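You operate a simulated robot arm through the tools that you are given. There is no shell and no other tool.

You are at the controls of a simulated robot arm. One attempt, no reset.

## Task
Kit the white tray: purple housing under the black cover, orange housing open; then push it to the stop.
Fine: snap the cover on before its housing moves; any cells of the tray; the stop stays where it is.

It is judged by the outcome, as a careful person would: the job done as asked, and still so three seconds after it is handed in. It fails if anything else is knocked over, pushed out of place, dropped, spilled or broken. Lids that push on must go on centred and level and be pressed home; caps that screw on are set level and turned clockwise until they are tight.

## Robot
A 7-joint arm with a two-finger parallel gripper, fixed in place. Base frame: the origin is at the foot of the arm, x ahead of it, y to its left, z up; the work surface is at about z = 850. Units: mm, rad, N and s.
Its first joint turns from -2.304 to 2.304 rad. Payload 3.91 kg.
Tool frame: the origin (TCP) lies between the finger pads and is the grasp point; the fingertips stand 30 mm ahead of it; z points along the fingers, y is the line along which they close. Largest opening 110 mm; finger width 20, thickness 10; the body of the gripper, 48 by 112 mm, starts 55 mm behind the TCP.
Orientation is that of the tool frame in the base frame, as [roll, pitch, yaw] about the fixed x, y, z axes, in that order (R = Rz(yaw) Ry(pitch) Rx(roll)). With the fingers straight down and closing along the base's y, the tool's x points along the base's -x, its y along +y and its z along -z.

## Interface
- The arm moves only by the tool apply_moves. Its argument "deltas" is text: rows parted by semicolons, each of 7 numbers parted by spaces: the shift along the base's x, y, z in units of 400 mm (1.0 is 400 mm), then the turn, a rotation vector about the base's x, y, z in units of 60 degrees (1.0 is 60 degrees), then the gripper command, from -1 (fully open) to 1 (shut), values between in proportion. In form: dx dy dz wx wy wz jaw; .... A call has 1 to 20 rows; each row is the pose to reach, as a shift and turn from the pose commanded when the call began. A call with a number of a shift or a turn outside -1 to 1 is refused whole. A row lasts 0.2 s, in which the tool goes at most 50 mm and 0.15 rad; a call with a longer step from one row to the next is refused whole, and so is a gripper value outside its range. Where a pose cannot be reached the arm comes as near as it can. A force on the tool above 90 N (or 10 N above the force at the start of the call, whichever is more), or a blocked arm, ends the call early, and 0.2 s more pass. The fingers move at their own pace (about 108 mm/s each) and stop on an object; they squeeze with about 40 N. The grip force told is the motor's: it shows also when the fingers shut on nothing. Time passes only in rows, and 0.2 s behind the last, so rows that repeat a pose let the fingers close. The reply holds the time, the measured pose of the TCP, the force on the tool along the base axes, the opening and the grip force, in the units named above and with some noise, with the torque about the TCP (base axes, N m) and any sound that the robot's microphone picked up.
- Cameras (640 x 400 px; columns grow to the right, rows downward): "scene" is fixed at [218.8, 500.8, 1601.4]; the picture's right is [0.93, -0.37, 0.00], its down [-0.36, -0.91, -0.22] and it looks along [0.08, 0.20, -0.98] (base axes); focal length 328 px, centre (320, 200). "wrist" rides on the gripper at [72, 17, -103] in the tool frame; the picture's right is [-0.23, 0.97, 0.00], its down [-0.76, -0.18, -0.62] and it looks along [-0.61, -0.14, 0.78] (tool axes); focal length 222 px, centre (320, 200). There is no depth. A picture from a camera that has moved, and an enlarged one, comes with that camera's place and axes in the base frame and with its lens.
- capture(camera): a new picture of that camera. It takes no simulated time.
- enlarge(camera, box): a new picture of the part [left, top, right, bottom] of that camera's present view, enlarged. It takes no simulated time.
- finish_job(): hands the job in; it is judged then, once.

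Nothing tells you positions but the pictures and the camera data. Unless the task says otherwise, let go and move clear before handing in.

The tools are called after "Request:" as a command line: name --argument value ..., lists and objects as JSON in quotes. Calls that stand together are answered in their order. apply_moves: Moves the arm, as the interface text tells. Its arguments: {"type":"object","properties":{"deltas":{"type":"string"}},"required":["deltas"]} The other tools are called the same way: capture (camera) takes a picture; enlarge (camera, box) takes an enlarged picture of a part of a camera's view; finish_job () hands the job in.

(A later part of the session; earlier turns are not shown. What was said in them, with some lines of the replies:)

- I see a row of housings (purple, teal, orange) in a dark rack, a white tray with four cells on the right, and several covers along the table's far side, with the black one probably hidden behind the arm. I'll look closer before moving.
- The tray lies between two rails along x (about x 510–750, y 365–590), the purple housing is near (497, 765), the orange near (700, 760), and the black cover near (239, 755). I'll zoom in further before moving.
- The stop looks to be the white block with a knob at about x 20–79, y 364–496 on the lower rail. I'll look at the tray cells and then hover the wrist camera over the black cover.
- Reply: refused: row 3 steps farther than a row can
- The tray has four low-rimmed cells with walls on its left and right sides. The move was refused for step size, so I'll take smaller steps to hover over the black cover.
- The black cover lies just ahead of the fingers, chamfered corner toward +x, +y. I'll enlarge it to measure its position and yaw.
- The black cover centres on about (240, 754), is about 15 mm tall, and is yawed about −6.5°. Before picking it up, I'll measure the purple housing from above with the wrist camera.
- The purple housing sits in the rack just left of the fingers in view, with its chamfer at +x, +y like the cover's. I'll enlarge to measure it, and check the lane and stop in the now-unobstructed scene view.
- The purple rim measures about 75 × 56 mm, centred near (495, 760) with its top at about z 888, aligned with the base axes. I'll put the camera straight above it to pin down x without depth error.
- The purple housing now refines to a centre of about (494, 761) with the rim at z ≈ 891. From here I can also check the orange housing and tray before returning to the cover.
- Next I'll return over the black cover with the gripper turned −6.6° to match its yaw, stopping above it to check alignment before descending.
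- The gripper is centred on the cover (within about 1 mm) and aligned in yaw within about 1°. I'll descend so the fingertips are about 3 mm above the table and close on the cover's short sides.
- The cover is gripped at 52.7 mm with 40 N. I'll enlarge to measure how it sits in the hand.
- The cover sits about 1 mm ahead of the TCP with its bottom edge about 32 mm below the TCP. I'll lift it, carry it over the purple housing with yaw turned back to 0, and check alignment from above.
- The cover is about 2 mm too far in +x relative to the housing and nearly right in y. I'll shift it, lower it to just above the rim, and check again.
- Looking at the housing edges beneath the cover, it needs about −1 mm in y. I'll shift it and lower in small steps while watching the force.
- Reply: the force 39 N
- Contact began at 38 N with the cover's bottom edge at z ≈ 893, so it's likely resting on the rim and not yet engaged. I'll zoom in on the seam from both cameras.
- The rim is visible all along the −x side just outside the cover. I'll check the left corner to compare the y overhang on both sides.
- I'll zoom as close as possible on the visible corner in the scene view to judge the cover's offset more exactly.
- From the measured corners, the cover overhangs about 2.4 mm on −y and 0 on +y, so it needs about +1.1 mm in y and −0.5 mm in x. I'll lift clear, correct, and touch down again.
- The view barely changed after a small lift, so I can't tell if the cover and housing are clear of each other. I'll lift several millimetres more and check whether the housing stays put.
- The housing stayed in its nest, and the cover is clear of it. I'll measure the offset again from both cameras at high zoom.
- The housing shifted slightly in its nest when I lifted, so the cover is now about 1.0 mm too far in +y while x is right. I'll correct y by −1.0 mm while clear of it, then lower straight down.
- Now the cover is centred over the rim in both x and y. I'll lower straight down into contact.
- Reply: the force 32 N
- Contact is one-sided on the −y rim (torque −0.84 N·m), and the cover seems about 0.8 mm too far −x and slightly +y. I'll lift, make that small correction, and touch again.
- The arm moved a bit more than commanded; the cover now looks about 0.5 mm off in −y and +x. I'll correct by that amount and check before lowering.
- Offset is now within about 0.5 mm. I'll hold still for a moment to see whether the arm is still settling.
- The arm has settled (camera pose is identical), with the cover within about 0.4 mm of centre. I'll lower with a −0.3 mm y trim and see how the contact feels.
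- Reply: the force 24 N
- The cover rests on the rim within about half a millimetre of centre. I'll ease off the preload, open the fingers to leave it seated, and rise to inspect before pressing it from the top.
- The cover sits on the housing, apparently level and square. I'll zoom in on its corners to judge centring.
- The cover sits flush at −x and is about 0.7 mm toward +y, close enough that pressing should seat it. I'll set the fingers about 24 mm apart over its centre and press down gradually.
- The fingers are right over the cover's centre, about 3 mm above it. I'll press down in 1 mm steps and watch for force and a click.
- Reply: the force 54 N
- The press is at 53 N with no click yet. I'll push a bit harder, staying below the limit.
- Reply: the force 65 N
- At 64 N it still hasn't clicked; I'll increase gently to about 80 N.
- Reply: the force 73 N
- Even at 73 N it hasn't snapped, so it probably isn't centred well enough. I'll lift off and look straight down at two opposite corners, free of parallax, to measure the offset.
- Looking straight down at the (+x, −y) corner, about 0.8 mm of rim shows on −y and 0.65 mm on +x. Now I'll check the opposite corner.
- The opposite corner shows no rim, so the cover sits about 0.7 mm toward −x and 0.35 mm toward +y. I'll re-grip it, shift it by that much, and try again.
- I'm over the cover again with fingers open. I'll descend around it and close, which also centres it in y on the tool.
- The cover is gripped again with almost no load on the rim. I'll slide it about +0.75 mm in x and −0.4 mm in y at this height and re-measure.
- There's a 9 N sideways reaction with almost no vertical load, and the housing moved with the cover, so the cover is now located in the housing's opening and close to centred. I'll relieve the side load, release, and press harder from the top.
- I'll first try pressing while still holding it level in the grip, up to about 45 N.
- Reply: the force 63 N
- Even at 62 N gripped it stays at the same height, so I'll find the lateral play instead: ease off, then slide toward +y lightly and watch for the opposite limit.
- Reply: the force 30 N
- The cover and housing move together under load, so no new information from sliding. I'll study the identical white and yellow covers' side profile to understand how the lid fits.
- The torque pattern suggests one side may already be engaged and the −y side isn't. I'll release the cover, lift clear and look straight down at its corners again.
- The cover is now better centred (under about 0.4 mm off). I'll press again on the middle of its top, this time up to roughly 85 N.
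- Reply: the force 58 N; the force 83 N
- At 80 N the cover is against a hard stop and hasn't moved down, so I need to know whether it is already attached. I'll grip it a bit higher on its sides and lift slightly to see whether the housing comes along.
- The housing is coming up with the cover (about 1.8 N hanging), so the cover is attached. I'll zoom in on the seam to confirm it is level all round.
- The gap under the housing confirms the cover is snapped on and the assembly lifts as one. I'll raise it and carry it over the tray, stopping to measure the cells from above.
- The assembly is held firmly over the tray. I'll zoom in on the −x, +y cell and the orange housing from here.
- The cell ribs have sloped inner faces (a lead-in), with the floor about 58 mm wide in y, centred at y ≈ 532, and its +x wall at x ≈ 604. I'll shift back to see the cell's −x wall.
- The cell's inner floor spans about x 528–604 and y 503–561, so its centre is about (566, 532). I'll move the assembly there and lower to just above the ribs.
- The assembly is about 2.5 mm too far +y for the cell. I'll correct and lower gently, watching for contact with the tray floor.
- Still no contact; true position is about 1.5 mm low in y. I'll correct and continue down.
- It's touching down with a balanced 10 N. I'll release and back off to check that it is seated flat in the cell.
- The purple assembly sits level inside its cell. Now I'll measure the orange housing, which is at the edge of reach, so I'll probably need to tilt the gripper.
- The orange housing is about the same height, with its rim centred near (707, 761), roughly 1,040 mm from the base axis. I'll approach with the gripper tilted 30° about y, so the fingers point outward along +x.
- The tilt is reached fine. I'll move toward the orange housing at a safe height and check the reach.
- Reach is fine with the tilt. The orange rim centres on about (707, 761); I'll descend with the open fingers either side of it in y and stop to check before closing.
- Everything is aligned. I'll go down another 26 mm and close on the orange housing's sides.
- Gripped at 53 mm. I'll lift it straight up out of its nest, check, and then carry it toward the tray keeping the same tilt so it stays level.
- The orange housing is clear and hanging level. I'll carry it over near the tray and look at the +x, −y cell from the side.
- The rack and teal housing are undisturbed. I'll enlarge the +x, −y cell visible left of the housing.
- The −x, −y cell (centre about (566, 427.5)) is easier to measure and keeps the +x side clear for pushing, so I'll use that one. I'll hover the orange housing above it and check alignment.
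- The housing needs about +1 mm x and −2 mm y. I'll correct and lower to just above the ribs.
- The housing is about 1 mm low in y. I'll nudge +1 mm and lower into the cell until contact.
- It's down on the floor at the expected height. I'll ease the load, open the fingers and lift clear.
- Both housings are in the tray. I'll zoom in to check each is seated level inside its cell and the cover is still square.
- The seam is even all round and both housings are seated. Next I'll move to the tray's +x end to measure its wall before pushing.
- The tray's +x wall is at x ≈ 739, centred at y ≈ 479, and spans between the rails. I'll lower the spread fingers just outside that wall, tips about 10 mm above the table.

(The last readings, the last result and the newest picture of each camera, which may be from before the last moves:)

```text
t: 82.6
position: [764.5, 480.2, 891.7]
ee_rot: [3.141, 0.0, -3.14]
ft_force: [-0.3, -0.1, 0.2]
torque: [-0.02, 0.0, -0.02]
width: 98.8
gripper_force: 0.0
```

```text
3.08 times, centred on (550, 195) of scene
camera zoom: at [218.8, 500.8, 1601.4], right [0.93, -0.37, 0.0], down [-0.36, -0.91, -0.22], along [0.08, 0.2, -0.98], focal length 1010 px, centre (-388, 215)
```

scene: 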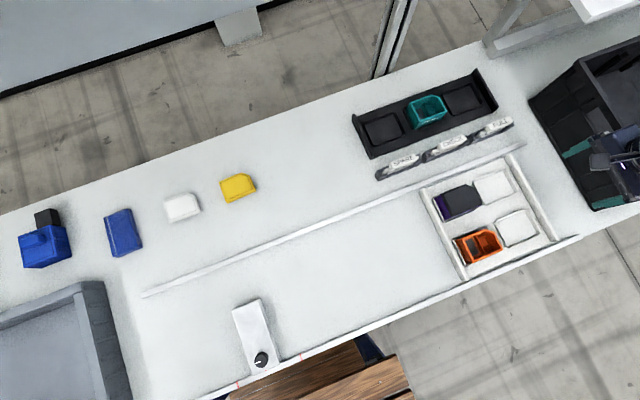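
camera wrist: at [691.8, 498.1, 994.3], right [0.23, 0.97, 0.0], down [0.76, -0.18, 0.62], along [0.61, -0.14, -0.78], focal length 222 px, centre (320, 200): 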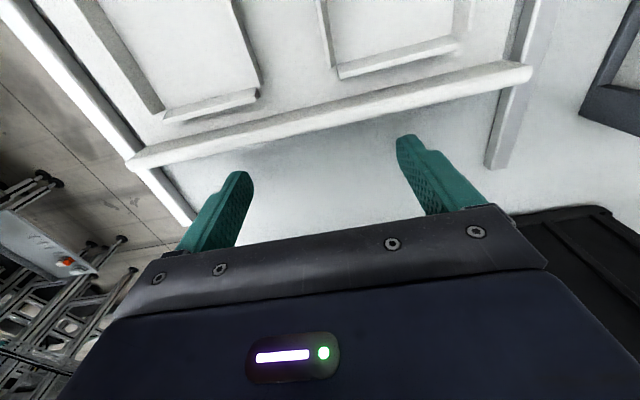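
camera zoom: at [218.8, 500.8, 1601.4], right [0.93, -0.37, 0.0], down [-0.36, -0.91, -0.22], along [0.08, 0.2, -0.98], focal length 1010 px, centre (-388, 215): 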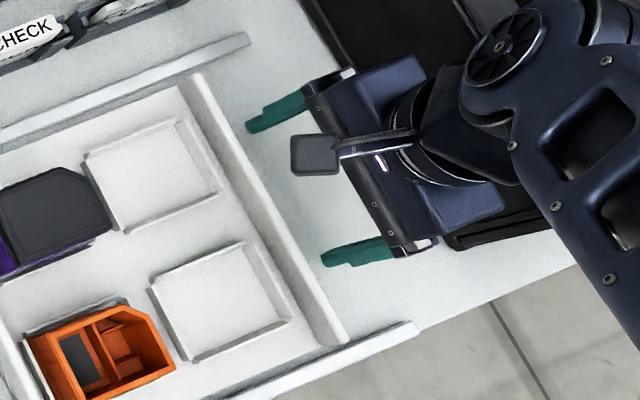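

The fingers stand outside the wall (wall about 24 mm tall, outer face x ≈ 735), tips at z ≈ 861. I'll start pushing in −x slowly and check after the first stretch.

Request:
apply_moves --deltas "-0.0125 0 0 0 0 0 -0.8; -0.025 0 0 0 0 0 -0.8; -0.0375 0 0 0 0 0 -0.8; -0.05 0 0 0 0 0 -0.8; -0.07 0 0 0 0 0 -0.8; -0.09 0 0 0 0 0 -0.8; -0.11 0 0 0 0 0 -0.8; -0.13 0 0 0 0 0 -0.8; -0.15 0 0 0 0 0 -0.8; -0.17 0 0 0 0 0 -0.8; -0.18 0 0 0 0 0 -0.8; -0.18 0 0 0 0 0 -0.8"

Request:
capture --camera "scene"

Request:
capture --camera "wrist"

```text
t: 85.2
position: [690.9, 480.3, 891.4]
ee_rot: [3.139, 0.0, -3.14]
ft_force: [2.5, 0.9, 1.9]
torque: [-0.01, -0.01, 0.06]
width: 99.1
gripper_force: 0.1
```

```text
taken
```

scene: 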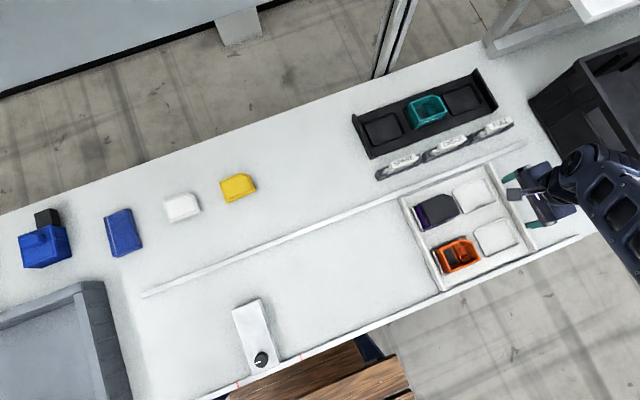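

```text
taken
camera wrist: at [619.1, 497.4, 994.0], right [0.23, 0.97, 0.0], down [0.76, -0.18, 0.62], along [0.61, -0.14, -0.78], focal length 222 px, centre (320, 200)
```

wrist: 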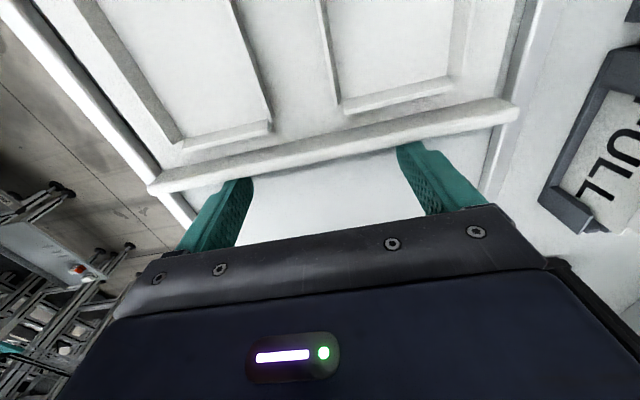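

The tray slides smoothly with only a few newtons. I'll continue for another 190 mm at the same speed.

Request:
apply_moves --deltas "-0.02 0 0 0 0 0 -0.8; -0.045 0 0 0 0 0 -0.8; -0.07 0 0 0 0 0 -0.8; -0.095 0 0 0 0 0 -0.8; -0.12 0 0 0 0 0 -0.8; -0.145 0 0 0 0 0 -0.8; -0.17 0 0 0 0 0 -0.8; -0.195 0 0 0 0 0 -0.8; -0.22 0 0 0 0 0 -0.8; -0.245 0 0 0 0 0 -0.8; -0.27 0 0 0 0 0 -0.8; -0.295 0 0 0 0 0 -0.8; -0.32 0 0 0 0 0 -0.8; -0.345 0 0 0 0 0 -0.8; -0.37 0 0 0 0 0 -0.8; -0.395 0 0 0 0 0 -0.8; -0.42 0 0 0 0 0 -0.8; -0.445 0 0 0 0 0 -0.8; -0.465 0 0 0 0 0 -0.8; -0.475 0 0 0 0 0 -0.8"

Request:
capture --camera "scene"

Request:
capture --camera "wrist"

```text
t: 89.4
position: [500.8, 481.0, 891.4]
ee_rot: [3.14, -0.001, -3.14]
ft_force: [1.6, -0.4, 0.9]
torque: [-0.04, -0.04, 0.14]
width: 98.8
gripper_force: 0.1
```

```text
taken
```

scene: 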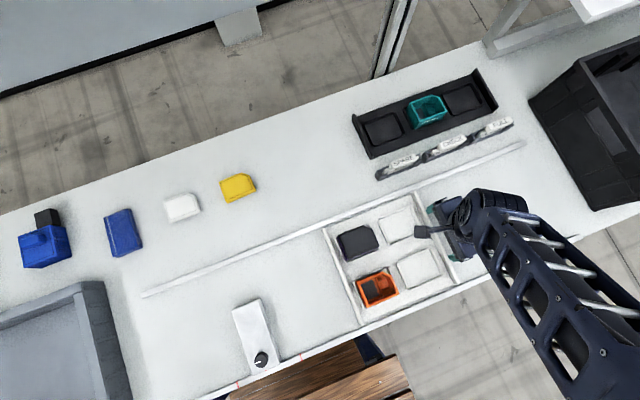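

```text
taken
camera wrist: at [428.9, 498.6, 993.5], right [0.23, 0.97, 0.0], down [0.76, -0.18, 0.62], along [0.61, -0.14, -0.78], focal length 222 px, centre (320, 200)
```

wrist: 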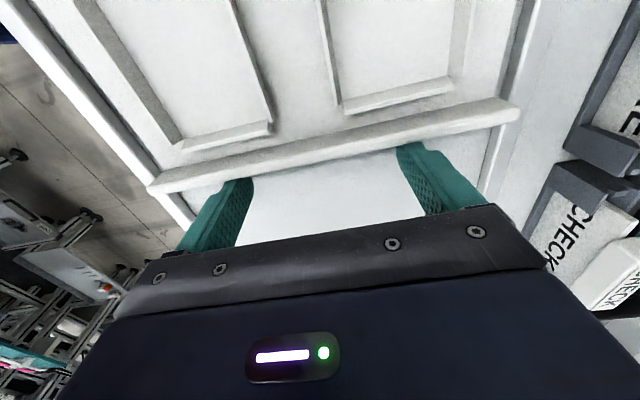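

The tray has travelled cleanly. I'll zoom in to measure the remaining gap to the stop.

Request:
enlarge --camera "scene" --box '[220, 200, 480, 390]'

Request:
enlarge --camera "scene" --box '[330, 215, 420, 315]'

```text
2.11 times, centred on (350, 295) of scene
camera zoom: at [218.8, 500.8, 1601.4], right [0.93, -0.37, 0.0], down [-0.36, -0.91, -0.22], along [0.08, 0.2, -0.98], focal length 691 px, centre (257, 0)
```

zoom: 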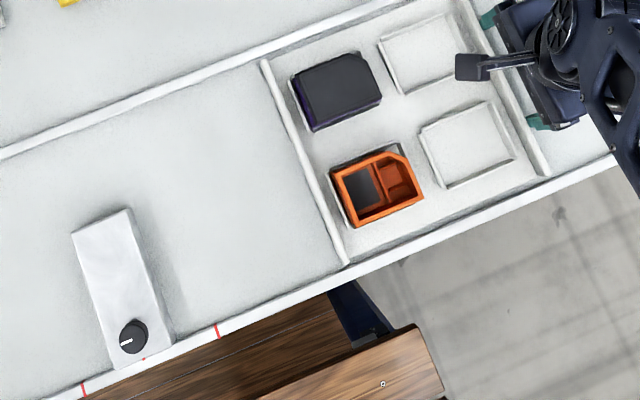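

```text
4.00 times, centred on (375, 265) of scene
camera zoom: at [218.8, 500.8, 1601.4], right [0.93, -0.37, 0.0], down [-0.36, -0.91, -0.22], along [0.08, 0.2, -0.98], focal length 1314 px, centre (100, -60)
```

zoom: 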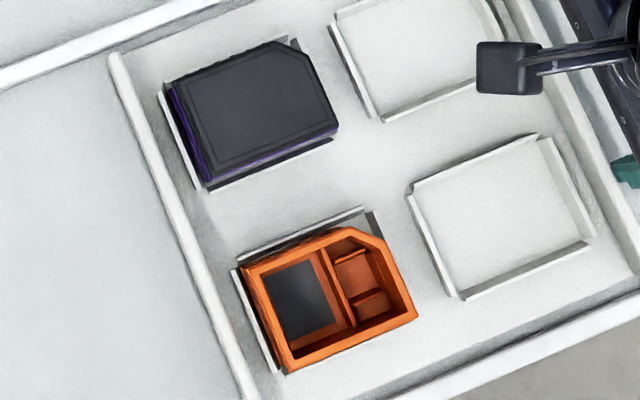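

About 180 mm remain to the stop. I'll push 150 mm more at the same pace, then creep.

Request:
apply_moves --deltas "-0.02 0 0 0 0 0 -0.8; -0.045 0 0 0 0 0 -0.8; -0.07 0 0 0 0 0 -0.8; -0.095 0 0 0 0 0 -0.8; -0.12 0 0 0 0 0 -0.8; -0.145 0 0 0 0 0 -0.8; -0.17 0 0 0 0 0 -0.8; -0.195 0 0 0 0 0 -0.8; -0.22 0 0 0 0 0 -0.8; -0.245 0 0 0 0 0 -0.8; -0.27 0 0 0 0 0 -0.8; -0.295 0 0 0 0 0 -0.8; -0.32 0 0 0 0 0 -0.8; -0.345 0 0 0 0 0 -0.8; -0.365 0 0 0 0 0 -0.8; -0.375 0 0 0 0 0 -0.8; -0.375 0 0 0 0 0 -0.8"

Request:
capture --camera "scene"

Request:
enlarge --camera "scene" --box '[210, 240, 340, 400]'

```text
t: 93.0
position: [351.5, 479.1, 891.5]
ee_rot: [3.141, -0.001, 3.141]
ft_force: [0.5, 0.1, 0.3]
torque: [0.01, -0.05, 0.02]
width: 99.1
gripper_force: 0.1
```

```text
taken
```

scene: 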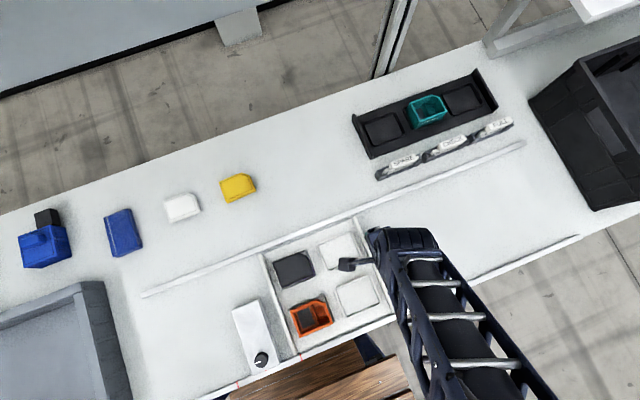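

```text
2.50 times, centred on (275, 320) of scene
camera zoom: at [218.8, 500.8, 1601.4], right [0.93, -0.37, 0.0], down [-0.36, -0.91, -0.22], along [0.08, 0.2, -0.98], focal length 821 px, centre (432, -100)
```

zoom: 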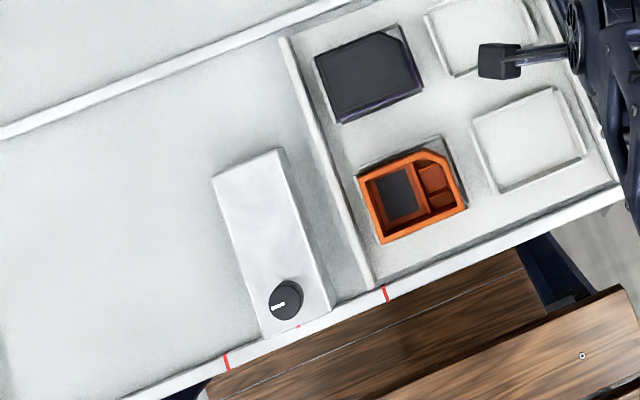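

About 31 mm remain. I'll advance 24 mm slowly and look again.

Request:
apply_moves --deltas "-0.01 0 0 0 0 0 -0.8; -0.02 0 0 0 0 0 -0.8; -0.03 0 0 0 0 0 -0.8; -0.04 0 0 0 0 0 -0.8; -0.05 0 0 0 0 0 -0.8; -0.06 0 0 0 0 0 -0.8; -0.06 0 0 0 0 0 -0.8; -0.06 0 0 0 0 0 -0.8"

Request:
enlarge --camera "scene" --box '[225, 280, 315, 380]'

```text
t: 94.8
position: [327.7, 479.2, 891.3]
ee_rot: [3.141, 0.0, -3.141]
ft_force: [1.8, 1.0, -0.9]
torque: [0.0, -0.04, 0.05]
width: 98.8
gripper_force: 0.0
```

```text
4.00 times, centred on (270, 330) of scene
camera zoom: at [218.8, 500.8, 1601.4], right [0.93, -0.37, 0.0], down [-0.36, -0.91, -0.22], along [0.08, 0.2, -0.98], focal length 1314 px, centre (520, -320)
```

zoom: 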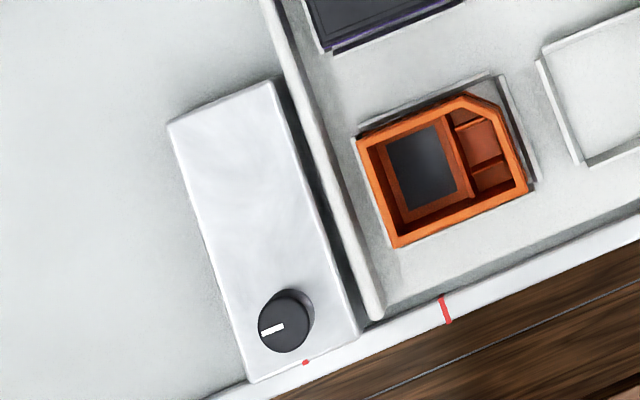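

About 7 mm remain. I'll creep at 1 mm per row now, watching the push force.

Request:
apply_moves --deltas "-0.0025 0 0 0 0 0 -0.8; -0.005 0 0 0 0 0 -0.8; -0.0075 0 0 0 0 0 -0.8; -0.01 0 0 0 0 0 -0.8; -0.01 0 0 0 0 0 -0.8"

Request:
enlarge --camera "scene" --box '[250, 290, 310, 370]'

```text
t: 96.0
position: [323.4, 479.9, 891.7]
ee_rot: [3.14, 0.001, -3.141]
ft_force: [2.4, -0.8, -0.4]
torque: [-0.06, -0.02, 0.07]
width: 99.0
gripper_force: 0.3
```

```text
5.00 times, centred on (280, 330) of scene
camera zoom: at [218.8, 500.8, 1601.4], right [0.93, -0.37, 0.0], down [-0.36, -0.91, -0.22], along [0.08, 0.2, -0.98], focal length 1642 px, centre (520, -450)
```

zoom: 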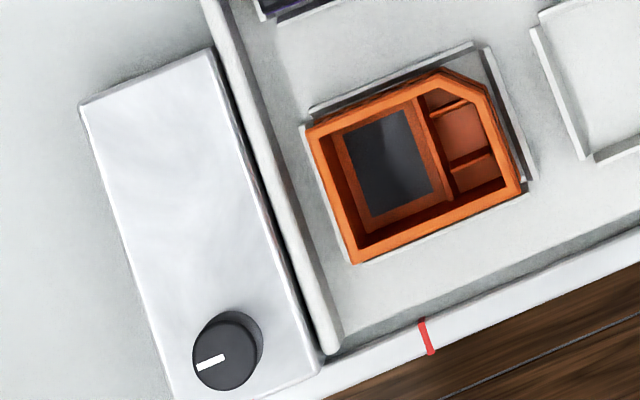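

The gap is now about 3 mm. I'll continue in half-millimetre rows.

Request:
apply_moves --deltas "-0.00125 0 0 0 0 0 -0.8; -0.0025 0 0 0 0 0 -0.8; -0.00375 0 0 0 0 0 -0.8; -0.005 0 0 0 0 0 -0.8; -0.005 0 0 0 0 0 -0.8"

Request:
enlarge --camera "scene" --box '[250, 290, 310, 370]'

```text
t: 97.2
position: [322.0, 479.0, 889.7]
ee_rot: [3.14, 0.0, 3.141]
ft_force: [8.0, 0.5, 3.4]
torque: [0.06, -0.11, -0.11]
width: 99.3
gripper_force: 0.0
```

```text
5.00 times, centred on (280, 330) of scene
camera zoom: at [218.8, 500.8, 1601.4], right [0.93, -0.37, 0.0], down [-0.36, -0.91, -0.22], along [0.08, 0.2, -0.98], focal length 1642 px, centre (520, -450)
```

zoom: 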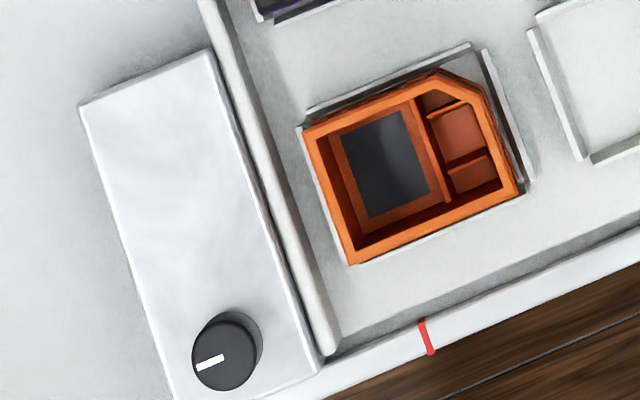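

The push force rose to 8 N, so the tray may just be touching the stop. I'll zoom in on the interface.

Request:
enlarge --camera "scene" --box '[264, 298, 294, 318]'

Request:
enlarge --camera "scene" --box '[272, 330, 302, 365]'

Request:
enlarge --camera "wrist" --box '[130, 40, 480, 240]'

```text
16.00 times, centred on (279, 308) of scene
camera zoom: at [218.8, 500.8, 1601.4], right [0.93, -0.37, 0.0], down [-0.36, -0.91, -0.22], along [0.08, 0.2, -0.98], focal length 5254 px, centre (976, -1528)
```

zoom: 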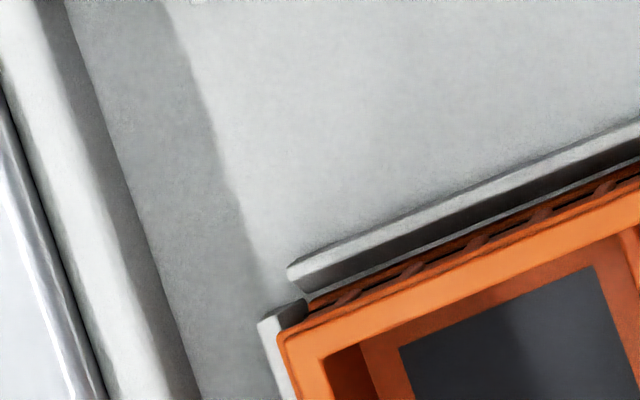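

```text
11.43 times, centred on (287, 348) of scene
camera zoom: at [218.8, 500.8, 1601.4], right [0.93, -0.37, 0.0], down [-0.36, -0.91, -0.22], along [0.08, 0.2, -0.98], focal length 3753 px, centre (697, -1486)
```

zoom: 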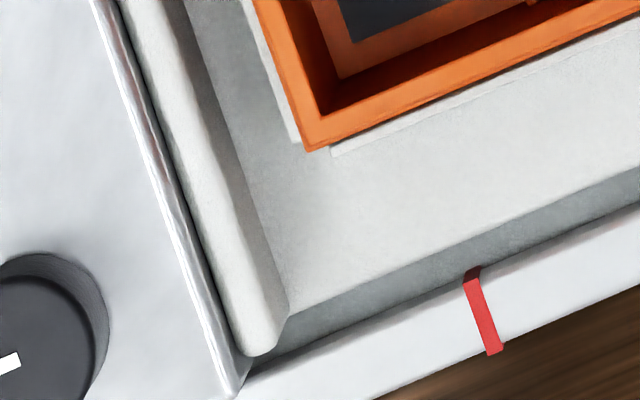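

```text
1.83 times, centred on (305, 140) of wrist
camera zoom: at [249.1, 497.3, 993.1], right [0.23, 0.97, 0.0], down [0.76, -0.18, 0.62], along [0.61, -0.14, -0.78], focal length 406 px, centre (347, 310)
```

zoom: 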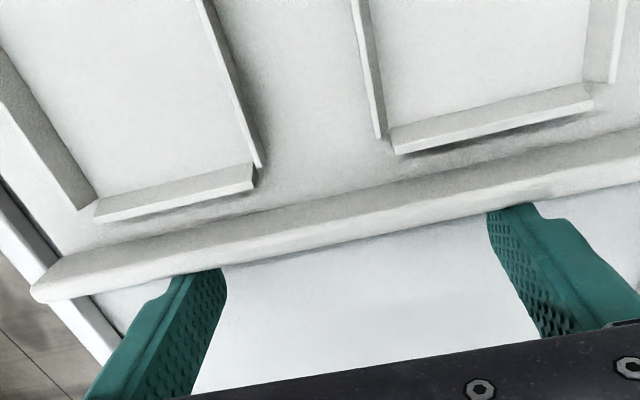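

The tray wall appears flush against the stop and the stop hasn't moved. I'll add a tiny 0.5 mm push to confirm firm contact.

Request:
apply_moves --deltas "-0.0006 0 0 0 0 0 -0.8; -0.00125 0 0 0 0 0 -0.8; -0.00125 0 0 0 0 0 -0.8"

Request:
enlarge --camera "scene" --box '[272, 330, 302, 365]'

Request:
enlarge --camera "scene" --box '[225, 280, 315, 380]'

```text
t: 98.0
position: [321.3, 480.2, 890.5]
ee_rot: [3.14, 0.0, -3.14]
ft_force: [10.0, -1.7, -3.8]
torque: [-0.14, -0.32, 0.28]
width: 99.3
gripper_force: 0.2
```

```text
11.43 times, centred on (287, 348) of scene
camera zoom: at [218.8, 500.8, 1601.4], right [0.93, -0.37, 0.0], down [-0.36, -0.91, -0.22], along [0.08, 0.2, -0.98], focal length 3753 px, centre (697, -1486)
```

zoom: 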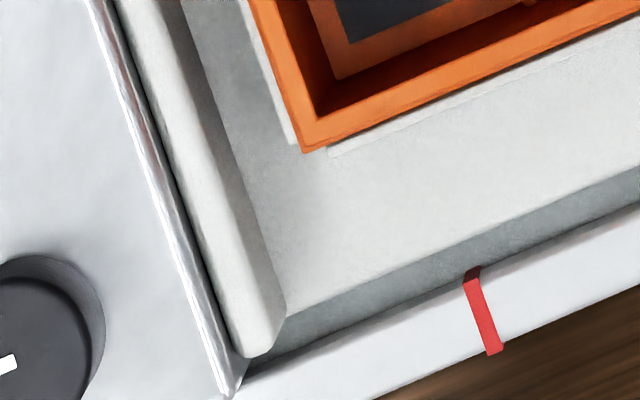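

```text
4.00 times, centred on (270, 330) of scene
camera zoom: at [218.8, 500.8, 1601.4], right [0.93, -0.37, 0.0], down [-0.36, -0.91, -0.22], along [0.08, 0.2, -0.98], focal length 1314 px, centre (520, -320)
```

zoom: 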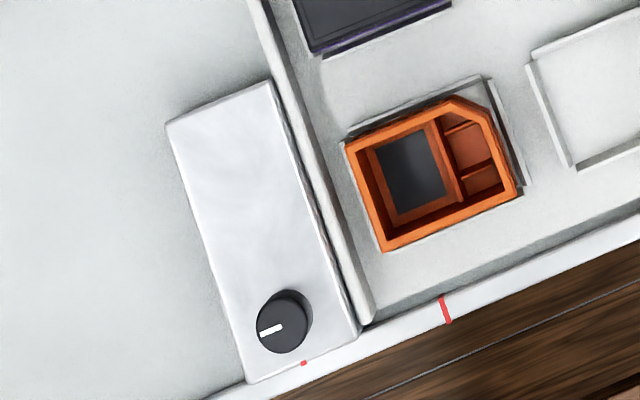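

The stop appears to have crept by roughly a millimetre on that last nudge, so I must not push any further. I'll back the fingers straight away from the tray, then raise them.

Request:
apply_moves --deltas "0.005 0 0 0 0 0 -0.8; 0.025 0 0 0 0 0 -0.8; 0.05 0 0 0 0 0 -0.8; 0.05 0 0.08 0 0 0 -0.8; 0.05 0 0.18 0 0 0 -0.8; 0.1 0 0.28 0 0 0 -0.8; 0.2 0 0.3 0 0 0 -0.8; 0.3 0 0.3 0 0 0 -0.8; 0.4 0 0.3 0 0 0 -0.8; 0.45 0 0.3 0 0 0 -0.8; 0.45 0 0.3 0 0 0 -0.8"

Request:
capture --camera "scene"

Request:
enlarge --camera "scene" --box '[272, 330, 302, 365]'

Request:
enlarge --camera "scene" --box '[225, 280, 315, 380]'

Request:
enlarge --camera "scene" --box '[200, 280, 320, 400]'

```text
t: 100.4
position: [500.9, 479.4, 1011.7]
ee_rot: [3.139, 0.0, -3.139]
ft_force: [0.0, 0.1, -0.6]
torque: [0.01, 0.0, -0.04]
width: 99.1
gripper_force: 0.1
```

```text
taken
```

scene: 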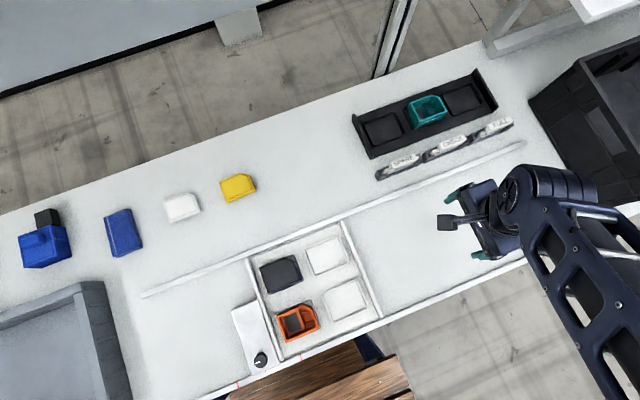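

```text
11.43 times, centred on (287, 348) of scene
camera zoom: at [218.8, 500.8, 1601.4], right [0.93, -0.37, 0.0], down [-0.36, -0.91, -0.22], along [0.08, 0.2, -0.98], focal length 3753 px, centre (697, -1486)
```

zoom: 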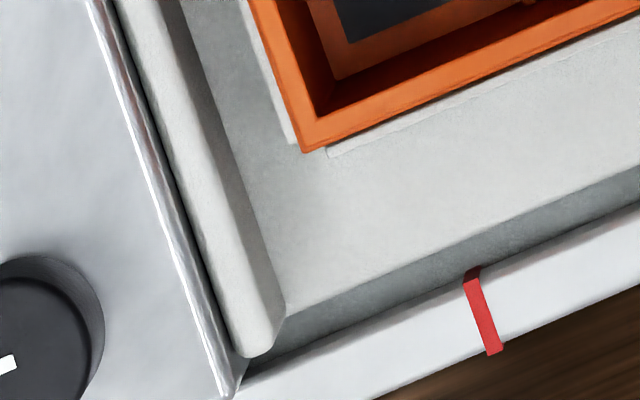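

```text
4.00 times, centred on (270, 330) of scene
camera zoom: at [218.8, 500.8, 1601.4], right [0.93, -0.37, 0.0], down [-0.36, -0.91, -0.22], along [0.08, 0.2, -0.98], focal length 1314 px, centre (520, -320)
```

zoom: 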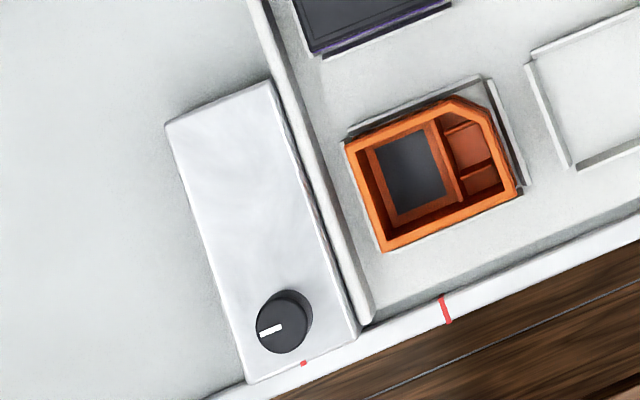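

```text
3.33 times, centred on (260, 340) of scene
camera zoom: at [218.8, 500.8, 1601.4], right [0.93, -0.37, 0.0], down [-0.36, -0.91, -0.22], along [0.08, 0.2, -0.98], focal length 1095 px, centre (520, -267)
```

zoom: 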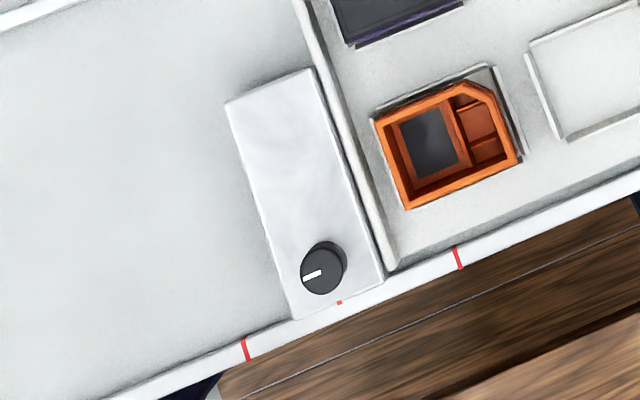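

The fingers are clear and the tray stays flush against the stop; the stop shifted at most about 1 mm. I'll do a final check of both housings in the tray and the rest of the bench.

Request:
enlarge --camera "scene" --box '[235, 220, 390, 370]'

Request:
enlarge --camera "scene" --box '[255, 248, 305, 298]'

Request:
enlarge --camera "scene" --box '[270, 295, 325, 345]'

Request:
enlarge --camera "scene" --box '[340, 60, 520, 185]'

```text
2.67 times, centred on (312, 295) of scene
camera zoom: at [218.8, 500.8, 1601.4], right [0.93, -0.37, 0.0], down [-0.36, -0.91, -0.22], along [0.08, 0.2, -0.98], focal length 876 px, centre (340, -53)
```

zoom: 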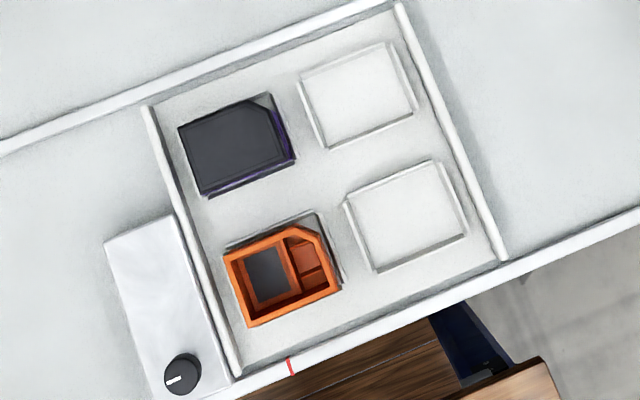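

```text
8.00 times, centred on (280, 273) of scene
camera zoom: at [218.8, 500.8, 1601.4], right [0.93, -0.37, 0.0], down [-0.36, -0.91, -0.22], along [0.08, 0.2, -0.98], focal length 2627 px, centre (640, -384)
```

zoom: 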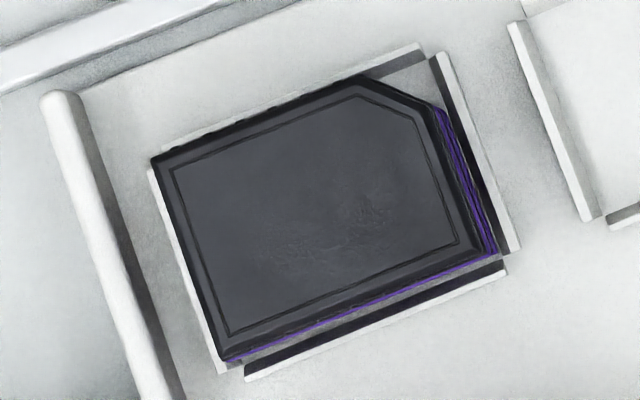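

```text
8.00 times, centred on (298, 320) of scene
camera zoom: at [218.8, 500.8, 1601.4], right [0.93, -0.37, 0.0], down [-0.36, -0.91, -0.22], along [0.08, 0.2, -0.98], focal length 2627 px, centre (500, -760)
```

zoom: 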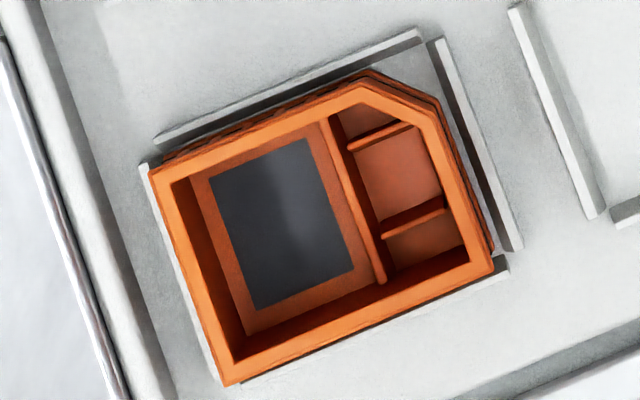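

```text
3.20 times, centred on (430, 122) of scene
camera zoom: at [218.8, 500.8, 1601.4], right [0.93, -0.37, 0.0], down [-0.36, -0.91, -0.22], along [0.08, 0.2, -0.98], focal length 1051 px, centre (-32, 448)
```

zoom: 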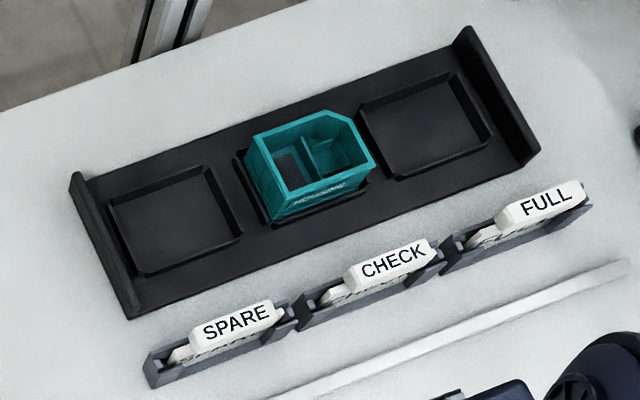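

Request:
enlarge --camera "scene" --box '[280, 268, 305, 298]'

Request:
enlarge --camera "scene" --box '[255, 275, 290, 300]'

Request:
enlarge --camera "scene" --box '[285, 252, 310, 282]'

```text
13.33 times, centred on (292, 283) of scene
camera zoom: at [218.8, 500.8, 1601.4], right [0.93, -0.37, 0.0], down [-0.36, -0.91, -0.22], along [0.08, 0.2, -0.98], focal length 4378 px, centre (687, -907)
```

zoom: 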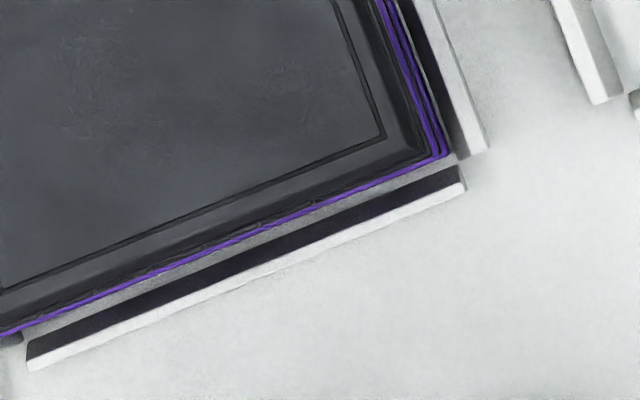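

```text
16.00 times, centred on (272, 288) of scene
camera zoom: at [218.8, 500.8, 1601.4], right [0.93, -0.37, 0.0], down [-0.36, -0.91, -0.22], along [0.08, 0.2, -0.98], focal length 5254 px, centre (1080, -1200)
```

zoom: 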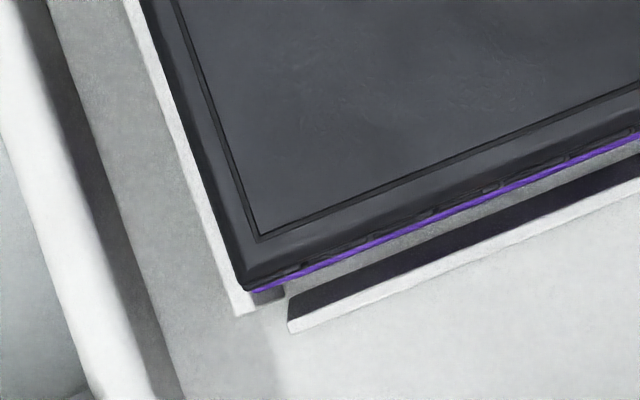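

```text
13.33 times, centred on (298, 267) of scene
camera zoom: at [218.8, 500.8, 1601.4], right [0.93, -0.37, 0.0], down [-0.36, -0.91, -0.22], along [0.08, 0.2, -0.98], focal length 4378 px, centre (620, -693)
```

zoom: 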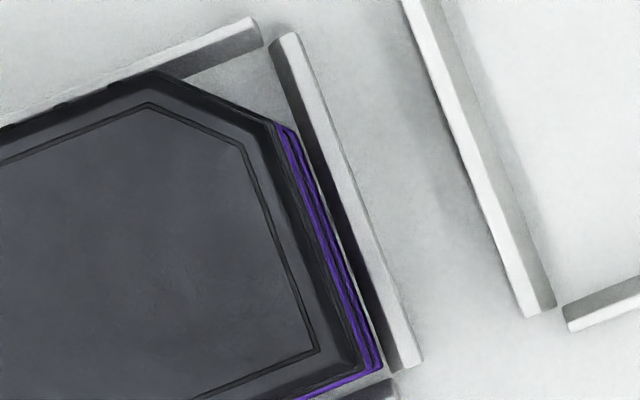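

Everything is in place:
- **Purple housing:** it sits level in its cell with the black cover on.
- **Orange housing:** it sits open in its cell.
- **Tray:** it is against the stop, and the gripper is clear.
- **Stop:** it crept by about a millimetre at most during the final nudge.
- **Rest of the bench:** the teal housing, the rack and the other covers are undisturbed.

I'm handing the job in now.

Request:
finish_job

```text
The job is handed in.
```

The job is handed in: the tray is kitted and sits against the stop, but the stop slid by about a millimetre.

- **Purple housing:** it is level in a tray cell with the black cover on. I pressed the cover to about 80 N. I never heard a click, but the housing lifted with the cover when I raised it, and the seam looks even.
- **Orange housing:** it is seated open in the cell beside it.
- **Tray and stop:** the tray is flush against the stop. My last half-millimetre push moved the stop. You asked for it to stay put, so that part was not met exactly.
- **Rest of the bench:** the teal housing, the rack, the labels and the other covers look undisturbed, and the gripper is clear.
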